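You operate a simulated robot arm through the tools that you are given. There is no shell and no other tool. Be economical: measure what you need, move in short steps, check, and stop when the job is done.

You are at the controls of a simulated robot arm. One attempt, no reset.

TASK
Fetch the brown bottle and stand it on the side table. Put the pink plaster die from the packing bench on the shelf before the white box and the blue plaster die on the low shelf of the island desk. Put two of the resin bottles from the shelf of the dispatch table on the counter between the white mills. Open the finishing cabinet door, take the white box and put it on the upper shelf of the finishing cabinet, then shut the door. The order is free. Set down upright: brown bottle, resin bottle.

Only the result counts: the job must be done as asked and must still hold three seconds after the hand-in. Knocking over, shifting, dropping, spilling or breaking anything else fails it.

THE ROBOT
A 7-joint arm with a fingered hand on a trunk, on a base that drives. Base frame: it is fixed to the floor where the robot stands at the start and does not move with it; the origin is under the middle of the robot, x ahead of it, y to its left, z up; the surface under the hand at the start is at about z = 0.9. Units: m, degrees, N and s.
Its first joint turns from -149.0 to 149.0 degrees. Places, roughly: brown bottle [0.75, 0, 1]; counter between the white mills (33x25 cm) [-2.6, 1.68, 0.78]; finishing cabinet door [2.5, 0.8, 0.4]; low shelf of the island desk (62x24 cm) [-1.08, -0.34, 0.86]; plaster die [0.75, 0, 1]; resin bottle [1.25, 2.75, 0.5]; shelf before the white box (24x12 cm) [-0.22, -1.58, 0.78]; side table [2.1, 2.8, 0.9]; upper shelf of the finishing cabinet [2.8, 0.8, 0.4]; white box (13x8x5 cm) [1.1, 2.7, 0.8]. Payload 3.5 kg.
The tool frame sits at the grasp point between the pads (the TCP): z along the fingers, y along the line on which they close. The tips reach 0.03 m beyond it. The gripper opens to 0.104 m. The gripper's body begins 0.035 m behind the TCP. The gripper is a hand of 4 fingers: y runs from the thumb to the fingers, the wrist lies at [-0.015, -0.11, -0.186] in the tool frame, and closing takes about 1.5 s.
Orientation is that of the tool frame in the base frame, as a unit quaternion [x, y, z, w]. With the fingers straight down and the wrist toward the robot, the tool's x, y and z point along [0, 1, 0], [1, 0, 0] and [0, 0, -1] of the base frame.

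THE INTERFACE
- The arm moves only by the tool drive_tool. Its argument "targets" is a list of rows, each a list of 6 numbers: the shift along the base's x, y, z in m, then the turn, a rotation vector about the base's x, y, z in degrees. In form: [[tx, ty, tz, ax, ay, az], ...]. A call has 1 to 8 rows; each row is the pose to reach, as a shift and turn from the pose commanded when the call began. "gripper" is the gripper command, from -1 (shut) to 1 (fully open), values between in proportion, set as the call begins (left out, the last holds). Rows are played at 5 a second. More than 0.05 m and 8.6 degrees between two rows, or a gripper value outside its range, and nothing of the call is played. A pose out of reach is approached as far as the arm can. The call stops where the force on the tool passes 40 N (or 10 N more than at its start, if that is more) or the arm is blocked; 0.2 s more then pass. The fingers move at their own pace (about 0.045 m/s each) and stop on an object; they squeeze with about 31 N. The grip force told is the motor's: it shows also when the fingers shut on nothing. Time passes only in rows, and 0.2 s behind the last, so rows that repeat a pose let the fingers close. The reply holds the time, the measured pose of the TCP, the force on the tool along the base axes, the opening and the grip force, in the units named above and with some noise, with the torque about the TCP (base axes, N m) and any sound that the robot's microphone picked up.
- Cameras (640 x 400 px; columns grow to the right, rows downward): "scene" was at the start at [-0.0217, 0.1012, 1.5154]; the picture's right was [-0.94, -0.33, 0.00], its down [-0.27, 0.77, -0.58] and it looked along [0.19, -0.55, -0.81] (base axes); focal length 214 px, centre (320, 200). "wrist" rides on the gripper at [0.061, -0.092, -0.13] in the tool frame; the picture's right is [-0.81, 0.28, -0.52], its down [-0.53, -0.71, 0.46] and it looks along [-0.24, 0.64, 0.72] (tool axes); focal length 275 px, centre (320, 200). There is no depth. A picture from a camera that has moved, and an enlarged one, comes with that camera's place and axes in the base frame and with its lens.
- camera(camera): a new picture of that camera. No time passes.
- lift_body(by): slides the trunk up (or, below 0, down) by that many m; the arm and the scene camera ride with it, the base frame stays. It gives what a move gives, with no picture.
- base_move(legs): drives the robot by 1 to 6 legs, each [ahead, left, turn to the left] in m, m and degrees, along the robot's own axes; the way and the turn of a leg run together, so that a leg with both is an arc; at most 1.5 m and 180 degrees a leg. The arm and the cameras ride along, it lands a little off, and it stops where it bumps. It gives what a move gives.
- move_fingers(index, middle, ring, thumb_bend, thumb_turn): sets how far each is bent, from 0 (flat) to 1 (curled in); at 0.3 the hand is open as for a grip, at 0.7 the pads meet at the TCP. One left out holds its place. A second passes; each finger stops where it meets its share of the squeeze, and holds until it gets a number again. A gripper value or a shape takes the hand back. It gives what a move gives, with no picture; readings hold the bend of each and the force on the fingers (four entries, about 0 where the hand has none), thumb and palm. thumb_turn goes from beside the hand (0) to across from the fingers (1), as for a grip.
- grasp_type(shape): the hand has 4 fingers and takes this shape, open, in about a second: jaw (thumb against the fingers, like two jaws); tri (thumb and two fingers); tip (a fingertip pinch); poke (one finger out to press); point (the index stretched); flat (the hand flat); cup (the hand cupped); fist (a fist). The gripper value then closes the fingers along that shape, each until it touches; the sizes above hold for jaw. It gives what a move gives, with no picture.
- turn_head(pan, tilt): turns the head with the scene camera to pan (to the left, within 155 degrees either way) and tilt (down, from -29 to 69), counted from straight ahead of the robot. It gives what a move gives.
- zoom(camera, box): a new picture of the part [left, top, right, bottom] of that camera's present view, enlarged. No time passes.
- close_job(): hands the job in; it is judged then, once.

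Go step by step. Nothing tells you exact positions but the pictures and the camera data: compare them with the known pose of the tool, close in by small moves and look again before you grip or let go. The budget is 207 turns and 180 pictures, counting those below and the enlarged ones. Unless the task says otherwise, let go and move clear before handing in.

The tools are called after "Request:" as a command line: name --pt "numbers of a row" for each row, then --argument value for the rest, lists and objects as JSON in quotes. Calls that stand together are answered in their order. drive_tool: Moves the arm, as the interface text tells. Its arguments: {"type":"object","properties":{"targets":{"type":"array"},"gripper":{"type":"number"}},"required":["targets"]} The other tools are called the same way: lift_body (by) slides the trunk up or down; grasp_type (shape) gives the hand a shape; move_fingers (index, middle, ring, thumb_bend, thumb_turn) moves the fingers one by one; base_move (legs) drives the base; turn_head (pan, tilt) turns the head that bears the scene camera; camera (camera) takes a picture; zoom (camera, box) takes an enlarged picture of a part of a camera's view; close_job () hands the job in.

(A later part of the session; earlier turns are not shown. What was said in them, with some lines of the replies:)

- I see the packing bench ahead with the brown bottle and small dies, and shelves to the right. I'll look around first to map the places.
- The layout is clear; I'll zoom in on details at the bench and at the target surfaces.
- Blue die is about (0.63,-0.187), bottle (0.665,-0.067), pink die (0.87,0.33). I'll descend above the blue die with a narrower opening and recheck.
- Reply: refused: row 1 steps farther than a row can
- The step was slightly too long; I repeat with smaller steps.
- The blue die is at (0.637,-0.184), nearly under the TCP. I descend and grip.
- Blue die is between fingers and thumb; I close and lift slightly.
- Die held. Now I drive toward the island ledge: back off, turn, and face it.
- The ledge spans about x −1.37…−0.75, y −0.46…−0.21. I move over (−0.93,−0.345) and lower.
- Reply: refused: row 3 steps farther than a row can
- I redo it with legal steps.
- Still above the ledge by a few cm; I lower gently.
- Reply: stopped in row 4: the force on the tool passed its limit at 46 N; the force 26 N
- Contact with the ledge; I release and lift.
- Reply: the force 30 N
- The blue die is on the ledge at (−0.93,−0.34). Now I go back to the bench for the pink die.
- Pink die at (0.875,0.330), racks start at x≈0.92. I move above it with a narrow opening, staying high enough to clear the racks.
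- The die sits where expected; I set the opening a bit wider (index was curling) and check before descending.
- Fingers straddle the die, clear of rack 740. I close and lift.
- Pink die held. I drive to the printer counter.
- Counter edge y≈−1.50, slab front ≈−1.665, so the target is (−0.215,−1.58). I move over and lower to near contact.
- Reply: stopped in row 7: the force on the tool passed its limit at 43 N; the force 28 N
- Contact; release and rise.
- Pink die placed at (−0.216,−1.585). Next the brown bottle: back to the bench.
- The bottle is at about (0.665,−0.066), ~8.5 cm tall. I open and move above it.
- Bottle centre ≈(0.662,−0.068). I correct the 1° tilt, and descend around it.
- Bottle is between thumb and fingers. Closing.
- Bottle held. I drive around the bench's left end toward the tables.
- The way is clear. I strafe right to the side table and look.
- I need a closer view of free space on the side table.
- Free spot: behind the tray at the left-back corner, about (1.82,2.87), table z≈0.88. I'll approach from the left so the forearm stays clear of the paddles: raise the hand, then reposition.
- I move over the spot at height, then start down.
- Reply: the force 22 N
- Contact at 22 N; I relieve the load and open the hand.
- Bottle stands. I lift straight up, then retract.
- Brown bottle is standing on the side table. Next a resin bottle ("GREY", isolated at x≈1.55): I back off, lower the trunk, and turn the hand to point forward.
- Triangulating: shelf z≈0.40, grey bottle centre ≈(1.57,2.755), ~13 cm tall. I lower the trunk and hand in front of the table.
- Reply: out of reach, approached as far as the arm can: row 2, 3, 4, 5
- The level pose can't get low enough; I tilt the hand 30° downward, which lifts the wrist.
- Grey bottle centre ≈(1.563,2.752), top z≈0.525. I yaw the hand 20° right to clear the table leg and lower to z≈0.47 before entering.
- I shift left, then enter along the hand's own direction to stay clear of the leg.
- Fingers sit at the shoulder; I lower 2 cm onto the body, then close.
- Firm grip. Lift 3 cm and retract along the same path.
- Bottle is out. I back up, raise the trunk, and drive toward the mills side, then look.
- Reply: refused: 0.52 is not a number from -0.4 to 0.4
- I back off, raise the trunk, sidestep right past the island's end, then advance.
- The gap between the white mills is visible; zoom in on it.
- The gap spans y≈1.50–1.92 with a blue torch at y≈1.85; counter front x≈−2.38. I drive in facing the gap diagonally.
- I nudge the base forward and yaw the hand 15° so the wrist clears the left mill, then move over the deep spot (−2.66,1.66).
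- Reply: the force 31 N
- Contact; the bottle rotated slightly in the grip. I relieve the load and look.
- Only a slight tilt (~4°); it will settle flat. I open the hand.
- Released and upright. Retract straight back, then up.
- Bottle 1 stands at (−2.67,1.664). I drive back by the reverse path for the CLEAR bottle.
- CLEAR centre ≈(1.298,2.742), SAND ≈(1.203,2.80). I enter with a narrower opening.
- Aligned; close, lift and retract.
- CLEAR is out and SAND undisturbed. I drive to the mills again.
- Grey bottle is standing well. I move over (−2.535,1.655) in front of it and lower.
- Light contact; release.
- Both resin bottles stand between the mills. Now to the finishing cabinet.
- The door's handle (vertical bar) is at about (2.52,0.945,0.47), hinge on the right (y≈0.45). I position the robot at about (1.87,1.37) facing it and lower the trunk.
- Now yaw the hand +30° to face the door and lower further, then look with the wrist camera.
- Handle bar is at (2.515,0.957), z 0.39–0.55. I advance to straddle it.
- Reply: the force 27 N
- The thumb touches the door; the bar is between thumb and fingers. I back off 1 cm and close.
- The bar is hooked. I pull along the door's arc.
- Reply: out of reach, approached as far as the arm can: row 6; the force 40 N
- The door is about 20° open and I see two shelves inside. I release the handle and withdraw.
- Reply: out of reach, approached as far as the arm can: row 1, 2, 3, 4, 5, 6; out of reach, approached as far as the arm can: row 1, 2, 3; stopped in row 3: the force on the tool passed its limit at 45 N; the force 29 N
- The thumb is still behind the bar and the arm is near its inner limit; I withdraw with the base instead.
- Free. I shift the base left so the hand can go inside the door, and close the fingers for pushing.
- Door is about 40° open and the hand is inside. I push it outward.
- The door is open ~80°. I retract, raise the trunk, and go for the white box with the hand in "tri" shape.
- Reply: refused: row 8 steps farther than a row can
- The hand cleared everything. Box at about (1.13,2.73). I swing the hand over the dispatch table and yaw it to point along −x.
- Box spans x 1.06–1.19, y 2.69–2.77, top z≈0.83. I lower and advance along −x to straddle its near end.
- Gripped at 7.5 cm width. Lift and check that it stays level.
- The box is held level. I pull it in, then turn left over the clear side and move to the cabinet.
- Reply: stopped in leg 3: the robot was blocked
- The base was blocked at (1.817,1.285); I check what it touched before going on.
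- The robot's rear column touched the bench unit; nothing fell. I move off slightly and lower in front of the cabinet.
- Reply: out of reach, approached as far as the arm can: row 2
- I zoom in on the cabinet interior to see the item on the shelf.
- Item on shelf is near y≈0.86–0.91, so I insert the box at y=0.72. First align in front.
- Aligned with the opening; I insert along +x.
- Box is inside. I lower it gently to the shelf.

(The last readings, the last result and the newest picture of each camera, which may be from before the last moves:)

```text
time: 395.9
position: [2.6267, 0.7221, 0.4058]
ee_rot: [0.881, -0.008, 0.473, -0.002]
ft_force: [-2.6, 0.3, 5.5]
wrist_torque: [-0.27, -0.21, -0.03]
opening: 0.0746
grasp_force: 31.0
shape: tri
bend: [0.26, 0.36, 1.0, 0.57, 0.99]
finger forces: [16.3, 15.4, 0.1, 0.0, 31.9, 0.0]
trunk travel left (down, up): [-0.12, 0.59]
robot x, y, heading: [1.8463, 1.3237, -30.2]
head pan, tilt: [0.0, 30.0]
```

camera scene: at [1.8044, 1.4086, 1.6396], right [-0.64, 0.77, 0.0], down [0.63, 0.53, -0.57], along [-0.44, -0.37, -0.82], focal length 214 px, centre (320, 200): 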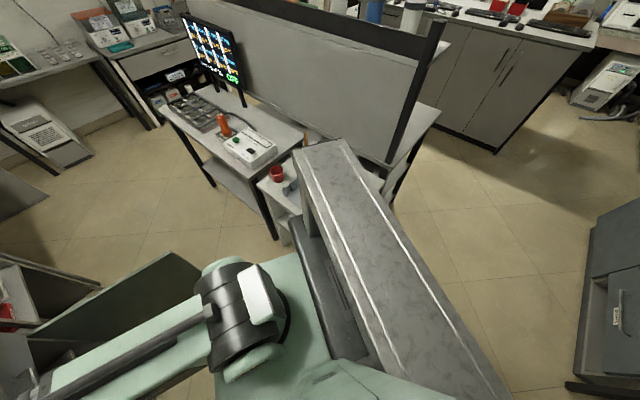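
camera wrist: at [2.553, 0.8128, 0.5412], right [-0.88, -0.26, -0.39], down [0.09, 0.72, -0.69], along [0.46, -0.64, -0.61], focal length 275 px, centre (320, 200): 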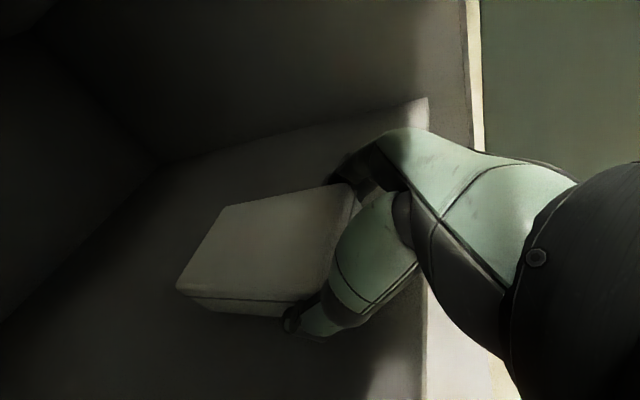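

Contact with the shelf. Release and look.

Request:
drive_tool --pt "0 0 -0.001 0 0 0" --pt "0 0 -0.001 0 0 0" --pt "0 0 -0.001 0 0 0" --pt "0 0 -0.001 0 0 0" --pt "0 0 -0.001 0 0 0" --pt "0 0 -0.001 0 0 0" --gripper 1

Request:
camera --camera "wrist"

```text
time: 397.3
position: [2.6266, 0.7212, 0.4038]
ee_rot: [0.881, -0.007, 0.474, -0.002]
ft_force: [-1.4, 0.2, 9.2]
wrist_torque: [-0.29, -0.08, 0.0]
opening: 0.1032
grasp_force: 0.1
shape: tri
bend: [0.29, 0.31, 0.99, 0.3, 0.97]
finger forces: [3.6, 5.4, 0.0, 0.0, 0.9, 0.0]
trunk travel left (down, up): [-0.12, 0.59]
robot x, y, heading: [1.8515, 1.3242, -30.1]
head pan, tilt: [0.0, 30.0]
```

```text
30 pictures are left
camera wrist: at [2.553, 0.8132, 0.5268], right [-0.88, -0.26, -0.39], down [0.09, 0.72, -0.69], along [0.46, -0.64, -0.61], focal length 275 px, centre (320, 200)
```

wrist: 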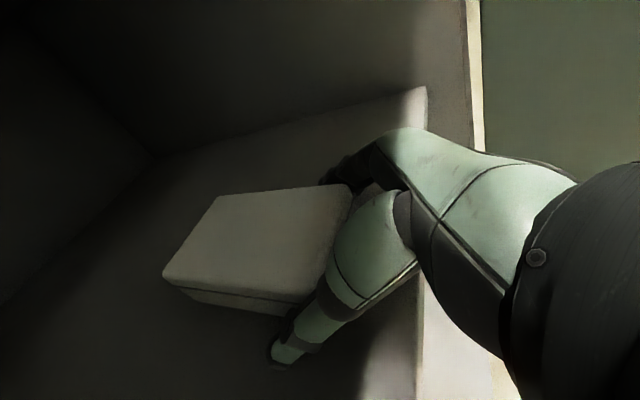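

The box rests on the shelf, near its front. I push it about 3 cm deeper with the palm, then withdraw.

Request:
drive_tool --pt "0 0 0.005 0 0 0" --pt "0.015 0 0.005 0 0 0" --pt "0.03 0 0.005 0 0 0" --pt "0.04 0 0.005 0 0 0"

Request:
drive_tool --pt "-0.03 0 0.003 0 0 0" --pt "-0.07 0 0.01 0 0 0" --pt "-0.115 0 0.015 0 0 0" --pt "-0.16 0 0.02 0 0 0" --pt "-0.2 0 0.03 0 0 0" --pt "-0.24 0 0.03 0 0 0" --pt "-0.27 0.02 0.03 0 0 0"

Request:
camera --camera "wrist"

Request:
zoom --camera "scene" --box '[310, 140, 490, 280]'

```text
time: 398.3
position: [2.6675, 0.7214, 0.408]
ee_rot: [0.881, -0.007, 0.473, -0.003]
ft_force: [0.2, -0.4, -0.6]
wrist_torque: [-0.04, 0.04, -0.01]
opening: 0.1037
grasp_force: 0.1
shape: tri
bend: [0.29, 0.3, 0.99, 0.29, 0.98]
finger forces: [0.6, 0.1, 0.0, 0.1, 0.7, 0.0]
trunk travel left (down, up): [-0.12, 0.59]
robot x, y, heading: [1.846, 1.3239, -30.1]
head pan, tilt: [0.0, 30.0]
```

```text
time: 399.9
position: [2.3985, 0.741, 0.4381]
ee_rot: [0.881, -0.007, 0.473, -0.003]
ft_force: [0.2, -0.4, -0.2]
wrist_torque: [0.0, 0.0, 0.03]
opening: 0.1041
grasp_force: 0.0
shape: tri
bend: [0.3, 0.3, 0.99, 0.3, 0.98]
finger forces: [0.0, 0.0, 0.0, 0.0, 0.0, 0.0]
trunk travel left (down, up): [-0.12, 0.59]
robot x, y, heading: [1.8479, 1.3254, -30.2]
head pan, tilt: [0.0, 30.0]
```

```text
29 pictures are left
camera wrist: at [2.3243, 0.8324, 0.5612], right [-0.88, -0.26, -0.39], down [0.09, 0.72, -0.69], along [0.46, -0.64, -0.61], focal length 275 px, centre (320, 200)
```

wrist: 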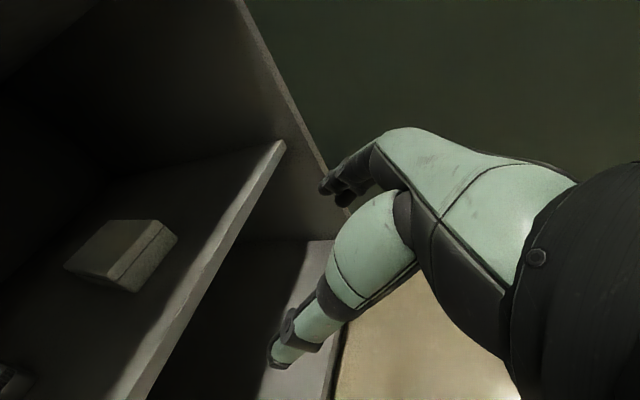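

```text
2.86 times, centred on (400, 210) of scene
camera zoom: at [1.972, 1.4484, 1.0956], right [-0.5, -0.87, 0.0], down [-0.43, 0.25, -0.87], along [0.75, -0.43, -0.5], focal length 613 px, centre (91, 171)
```

zoom: 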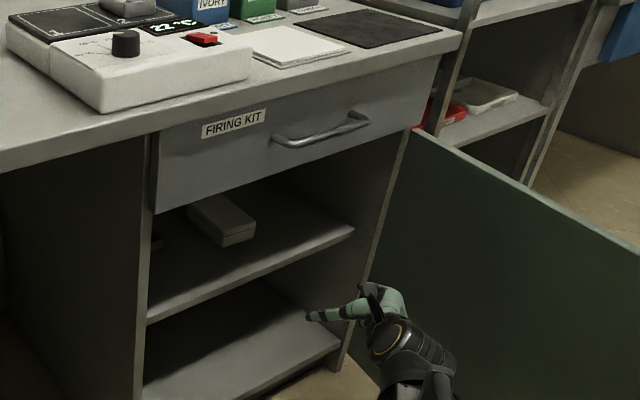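

The box sits well on the upper shelf. To shut the door (≈80° open, top z≈0.6), I raise the hand, go over the door to its outer side, and then push.

Request:
lift_body --by 0.3

Request:
drive_tool --pt "-0.026 -0.036 0 0 0 0" --pt "-0.052 -0.073 0 0 0 0" --pt "-0.078 -0.109 0 0 0 0" --pt "-0.104 -0.146 0 0 0 0" --pt "-0.13 -0.182 0 0 0 0" --pt "-0.156 -0.219 0 0 0 0" --pt "-0.182 -0.255 0 0 0 0" --pt "-0.208 -0.292 0 0 0 0" --gripper -1

Request:
drive_tool --pt "-0.026 -0.036 0 0 0 0" --pt "-0.052 -0.073 0 0 0 0"

Request:
turn_head --pan -25 --tilt 45

Request:
camera --camera "scene"

Request:
camera --camera "wrist"

```text
time: 402.9
position: [2.3988, 0.7382, 0.7372]
ee_rot: [0.88, -0.008, 0.474, -0.003]
ft_force: [0.5, -0.3, 0.6]
wrist_torque: [0.01, -0.02, -0.01]
opening: 0.1038
grasp_force: 0.0
shape: tri
bend: [0.3, 0.3, 0.99, 0.3, 0.98]
finger forces: [0.1, 0.0, 0.1, 0.0, 0.0, 0.0]
trunk travel left (down, up): [-0.42, 0.29]
robot x, y, heading: [1.8476, 1.3227, -30.1]
head pan, tilt: [0.0, 30.0]
```

```text
time: 404.7
position: [2.1896, 0.4467, 0.7379]
ee_rot: [0.881, -0.007, 0.473, -0.003]
ft_force: [-0.4, 0.8, -0.1]
wrist_torque: [0.01, -0.02, -0.03]
opening: 0.0
grasp_force: 31.0
shape: tri
bend: [0.7, 0.7, 1.0, 0.46, 1.0]
finger forces: [0.0, 0.1, 0.0, 0.0, 0.1, 0.0]
trunk travel left (down, up): [-0.42, 0.29]
robot x, y, heading: [1.8468, 1.3242, -29.9]
head pan, tilt: [0.0, 30.0]
```

```text
time: 405.3
position: [2.1378, 0.3739, 0.7372]
ee_rot: [0.88, -0.008, 0.474, -0.003]
ft_force: [-0.3, 0.3, -0.3]
wrist_torque: [0.01, -0.01, -0.04]
opening: 0.0001
grasp_force: 31.6
shape: tri
bend: [0.7, 0.7, 1.0, 0.46, 1.0]
finger forces: [0.1, 0.1, 0.0, 0.0, 0.1, 0.0]
trunk travel left (down, up): [-0.42, 0.29]
robot x, y, heading: [1.8514, 1.3228, -30.1]
head pan, tilt: [0.0, 30.0]
```

```text
time: 406.2
position: [2.1381, 0.3749, 0.7389]
ee_rot: [0.881, -0.008, 0.473, -0.003]
ft_force: [-0.6, 0.4, -0.7]
wrist_torque: [-0.01, 0.0, 0.04]
opening: 0.0
grasp_force: 31.2
shape: tri
bend: [0.7, 0.7, 1.0, 0.46, 1.0]
finger forces: [0.0, 0.0, 0.0, 0.0, 0.0, 0.0]
trunk travel left (down, up): [-0.42, 0.29]
robot x, y, heading: [1.8487, 1.3259, -30.0]
head pan, tilt: [-25.0, 45.0]
```

```text
27 pictures are left
camera scene: at [1.9402, 1.4271, 1.373], right [-0.82, -0.57, 0.0], down [-0.41, 0.58, -0.71], along [0.41, -0.58, -0.71], focal length 214 px, centre (320, 200)
```

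scene: 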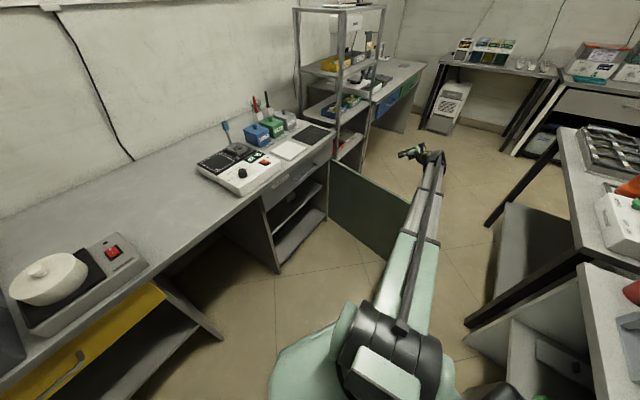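

```text
26 pictures are left
camera wrist: at [2.064, 0.4671, 0.8613], right [-0.88, -0.26, -0.39], down [0.09, 0.72, -0.69], along [0.46, -0.64, -0.61], focal length 275 px, centre (320, 200)
```

wrist: 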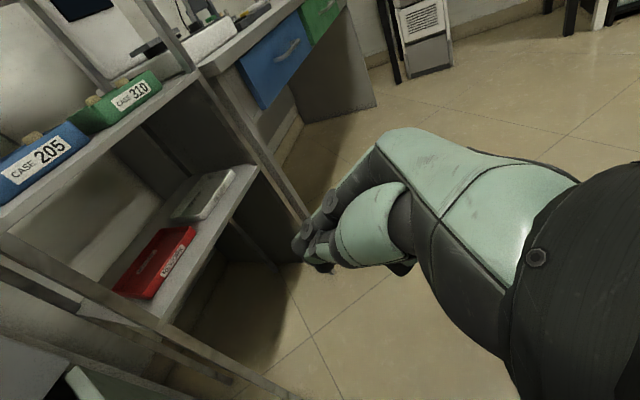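

The hand is outside the door. I lower to z≈0.59 and start pushing it closed along its arc.

Request:
drive_tool --pt "0 0 -0.04 0 0 0" --pt "0 0 -0.08 0 0 0" --pt "0 0 -0.115 0 0 0" --pt "0 0 -0.15 0 0 0"

Request:
drive_tool --pt "0 0.045 0 0 0 0" --pt "-0.002 0.09 0 0 0 0" --pt "0.004 0.13 0 0 0 0" --pt "0.011 0.165 0 0 0 0" --pt "0.022 0.2 0 0 0 0" --pt "0.035 0.235 0 0 0 0"

Request:
camera --camera "scene"

```text
time: 407.2
position: [2.1388, 0.3739, 0.5852]
ee_rot: [0.881, -0.007, 0.473, -0.003]
ft_force: [0.2, -0.1, 0.2]
wrist_torque: [0.02, -0.01, -0.01]
opening: 0.0001
grasp_force: 31.1
shape: tri
bend: [0.7, 0.7, 1.0, 0.46, 1.0]
finger forces: [0.1, 0.0, 0.0, 0.0, 0.0, 0.1]
trunk travel left (down, up): [-0.42, 0.29]
robot x, y, heading: [1.85, 1.3268, -30.1]
head pan, tilt: [-25.0, 45.0]
```

```text
time: 408.6
position: [2.174, 0.6092, 0.5837]
ee_rot: [0.881, -0.008, 0.473, -0.002]
ft_force: [-0.6, -0.3, 0.7]
wrist_torque: [0.0, 0.0, 0.01]
opening: 0.0
grasp_force: 31.2
shape: tri
bend: [0.7, 0.7, 1.0, 0.46, 1.0]
finger forces: [0.0, 0.0, 0.0, 0.0, 0.0, 0.0]
trunk travel left (down, up): [-0.42, 0.29]
robot x, y, heading: [1.8489, 1.3232, -29.9]
head pan, tilt: [-25.0, 45.0]
```

```text
25 pictures are left
camera scene: at [1.9401, 1.4268, 1.3728], right [-0.82, -0.57, 0.0], down [-0.41, 0.58, -0.71], along [0.41, -0.58, -0.71], focal length 214 px, centre (320, 200)
```

scene: 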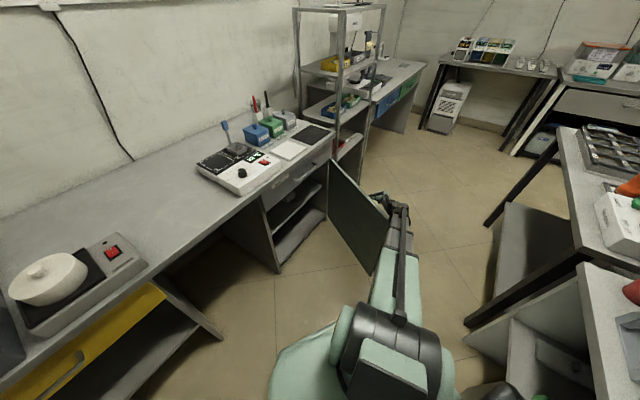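

The door is moving. Continue along the arc.

Request:
drive_tool --pt "0.016 0.031 0 0 0 0" --pt "0.034 0.06 0 0 0 0" --pt "0.055 0.09 0 0 0 0" --pt "0.08 0.117 0 0 0 0" --pt "0.107 0.142 0 0 0 0" --pt "0.136 0.165 0 0 0 0" --pt "0.168 0.185 0 0 0 0" --pt "0.2 0.202 0 0 0 0"

Request:
camera --camera "scene"

```text
time: 410.4
position: [2.3731, 0.8099, 0.5885]
ee_rot: [0.881, -0.008, 0.473, -0.003]
ft_force: [-0.1, 0.3, 0.5]
wrist_torque: [-0.01, 0.0, 0.02]
opening: 0.0002
grasp_force: 30.9
shape: tri
bend: [0.7, 0.7, 1.0, 0.46, 1.0]
finger forces: [0.0, 0.1, 0.0, 0.1, 0.0, 0.0]
trunk travel left (down, up): [-0.42, 0.29]
robot x, y, heading: [1.8501, 1.3237, -29.9]
head pan, tilt: [-25.0, 45.0]
```

```text
24 pictures are left
camera scene: at [1.9401, 1.4271, 1.373], right [-0.82, -0.57, 0.0], down [-0.41, 0.58, -0.71], along [0.41, -0.58, -0.71], focal length 214 px, centre (320, 200)
```

scene: 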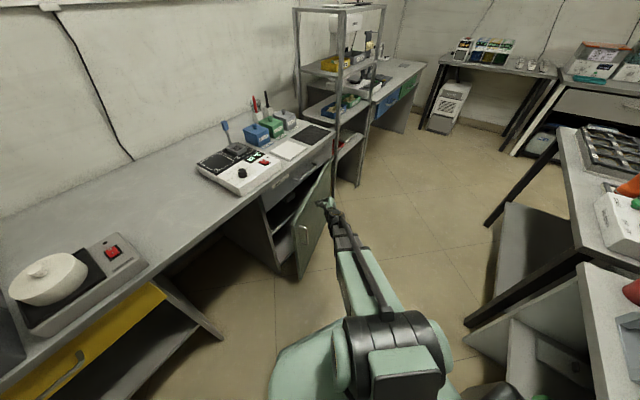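

Request:
drive_tool --pt "0.035 0.014 0 0 0 0" --pt "0.07 0.024 0 0 0 0" --pt "0.1 0.03 0 0 0 0" --pt "0.125 0.032 0 0 0 0" --pt "0.14 0.032 0 0 0 0" --pt "0.15 0.032 0 0 0 0" --pt "0.158 0.032 0 0 0 0"

Request:
zoom --camera "scene" --box '[220, 120, 400, 300]'

```text
time: 411.5
position: [2.4877, 0.8459, 0.5828]
ee_rot: [0.858, -0.072, 0.504, -0.059]
ft_force: [-14.3, 0.3, 3.2]
wrist_torque: [0.02, -0.05, 0.01]
opening: 0.0
grasp_force: 31.0
shape: tri
bend: [0.7, 0.7, 1.0, 0.46, 1.0]
finger forces: [0.0, 0.1, 0.0, 0.0, 0.0, 0.0]
out of reach, approached as far as the arm can: row 2, 3
trunk travel left (down, up): [-0.42, 0.29]
robot x, y, heading: [1.8507, 1.3255, -30.0]
head pan, tilt: [-25.0, 45.0]
stopped in row 5: the force on the tool passed its limit at 114 N (the readings are from after the stop); the commanded pose is now the measured one
```

```text
2.22 times, centred on (310, 210) of scene
camera zoom: at [1.9389, 1.4272, 1.3731], right [-0.82, -0.57, 0.0], down [-0.4, 0.58, -0.71], along [0.4, -0.58, -0.71], focal length 477 px, centre (342, 178)
```

zoom: 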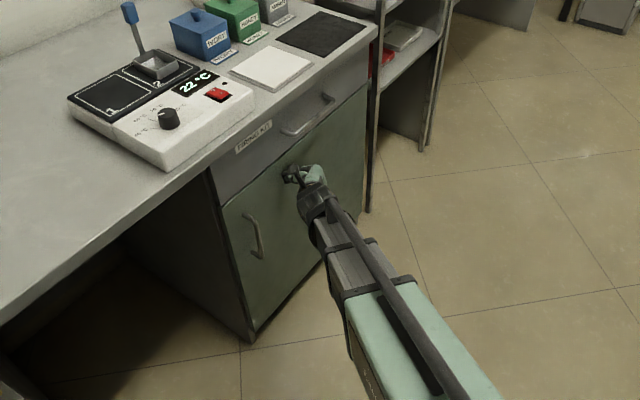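

The door appears shut. I withdraw and inspect closely.

Request:
drive_tool --pt "-0.03 0.0 0 0 0 0" --pt "-0.07 -0.02 0.02 0 0 0" --pt "-0.1 -0.05 0.05 0 0 0" --pt "-0.12 -0.09 0.08 0 0 0" --pt "-0.14 -0.13 0.1 0 0 0"

Request:
zoom --camera "scene" --box '[250, 140, 390, 280]'

```text
refused: row 3 steps farther than a row can; nothing moved
```

```text
2.86 times, centred on (320, 210) of scene
camera zoom: at [1.9389, 1.4272, 1.3731], right [-0.82, -0.57, 0.0], down [-0.4, 0.58, -0.71], along [0.4, -0.58, -0.71], focal length 613 px, centre (320, 171)
```

zoom: 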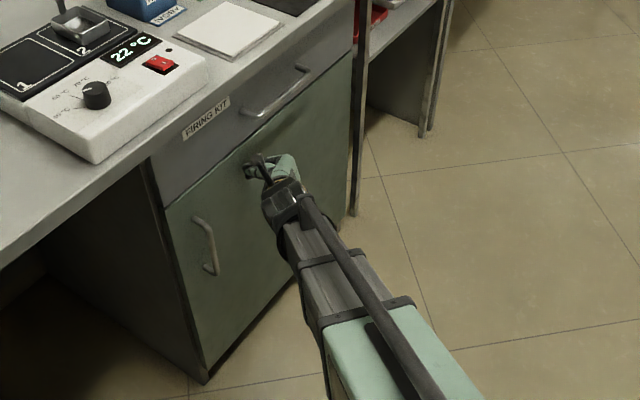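

Request:
drive_tool --pt "-0.03 0.0 0 0 0 0" --pt "-0.06 -0.02 0.02 0 0 0" --pt "-0.08 -0.05 0.04 0 0 0" --pt "-0.1 -0.08 0.06 0 0 0" --pt "-0.12 -0.11 0.08 0 0 0" --pt "-0.14 -0.14 0.1 0 0 0"

Request:
zoom --camera "scene" --box '[240, 140, 370, 280]'

```text
time: 412.9
position: [2.3505, 0.7067, 0.6851]
ee_rot: [0.858, -0.071, 0.505, -0.059]
ft_force: [-0.9, 0.7, 0.2]
wrist_torque: [-0.02, -0.03, -0.02]
opening: 0.0001
grasp_force: 31.4
shape: tri
bend: [0.7, 0.7, 1.0, 0.46, 1.0]
finger forces: [0.0, 0.1, 0.1, 0.0, 0.1, 0.0]
trunk travel left (down, up): [-0.42, 0.29]
robot x, y, heading: [1.8469, 1.3208, -30.3]
head pan, tilt: [-25.0, 45.0]
```

```text
2.86 times, centred on (305, 210) of scene
camera zoom: at [1.9401, 1.427, 1.373], right [-0.82, -0.57, 0.0], down [-0.4, 0.58, -0.71], along [0.4, -0.58, -0.71], focal length 613 px, centre (363, 171)
```

zoom: 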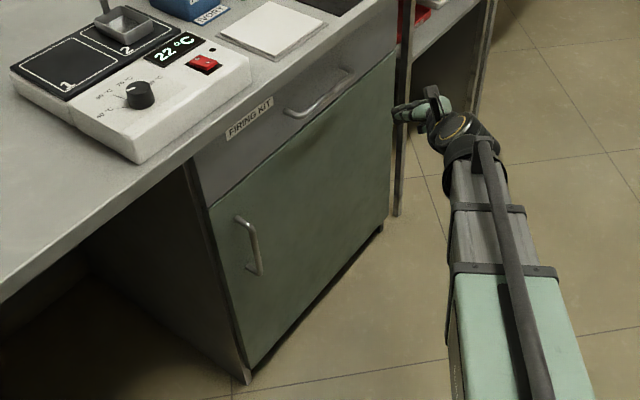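

I zoom on the door's free edge to confirm it's flush.

Request:
zoom --camera "scene" --box '[275, 175, 335, 275]'

```text
4.00 times, centred on (305, 225) of scene
camera zoom: at [1.9401, 1.427, 1.373], right [-0.82, -0.57, 0.0], down [-0.4, 0.58, -0.71], along [0.4, -0.58, -0.71], focal length 858 px, centre (380, 100)
```

zoom: 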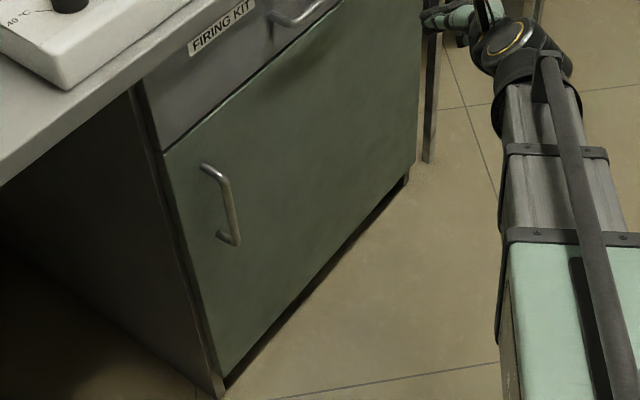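

The door is flush and the hand is empty and clear, so I hand the job in.

Request:
close_job

```text
The job is handed in.
```

I've handed the job in with every item placed as asked and the cabinet door shut. I don't have the judge's result.

- **Brown bottle:** it stands upright on the side table, behind the paddle rack at the left.
- **Pink die:** it is on the printer counter, in front of the grey slab at the given spot. I took that slab to be the "white box" landmark.
- **Blue die:** it is on the low shelf of the island desk.
- **Resin bottles:** I took GREY and CLEAR, and both stand upright between the white mills.
- **White box:** it is on the upper shelf of the finishing cabinet.
- **Door:** it looked flush with the drawer front when I checked afterwards. It met a force spike of 114 N as it closed, and I did not look inside the cabinet after that.

On the way to the cabinet, the back of the robot bumped a bench unit and stopped. A picture taken right after showed nothing fallen.
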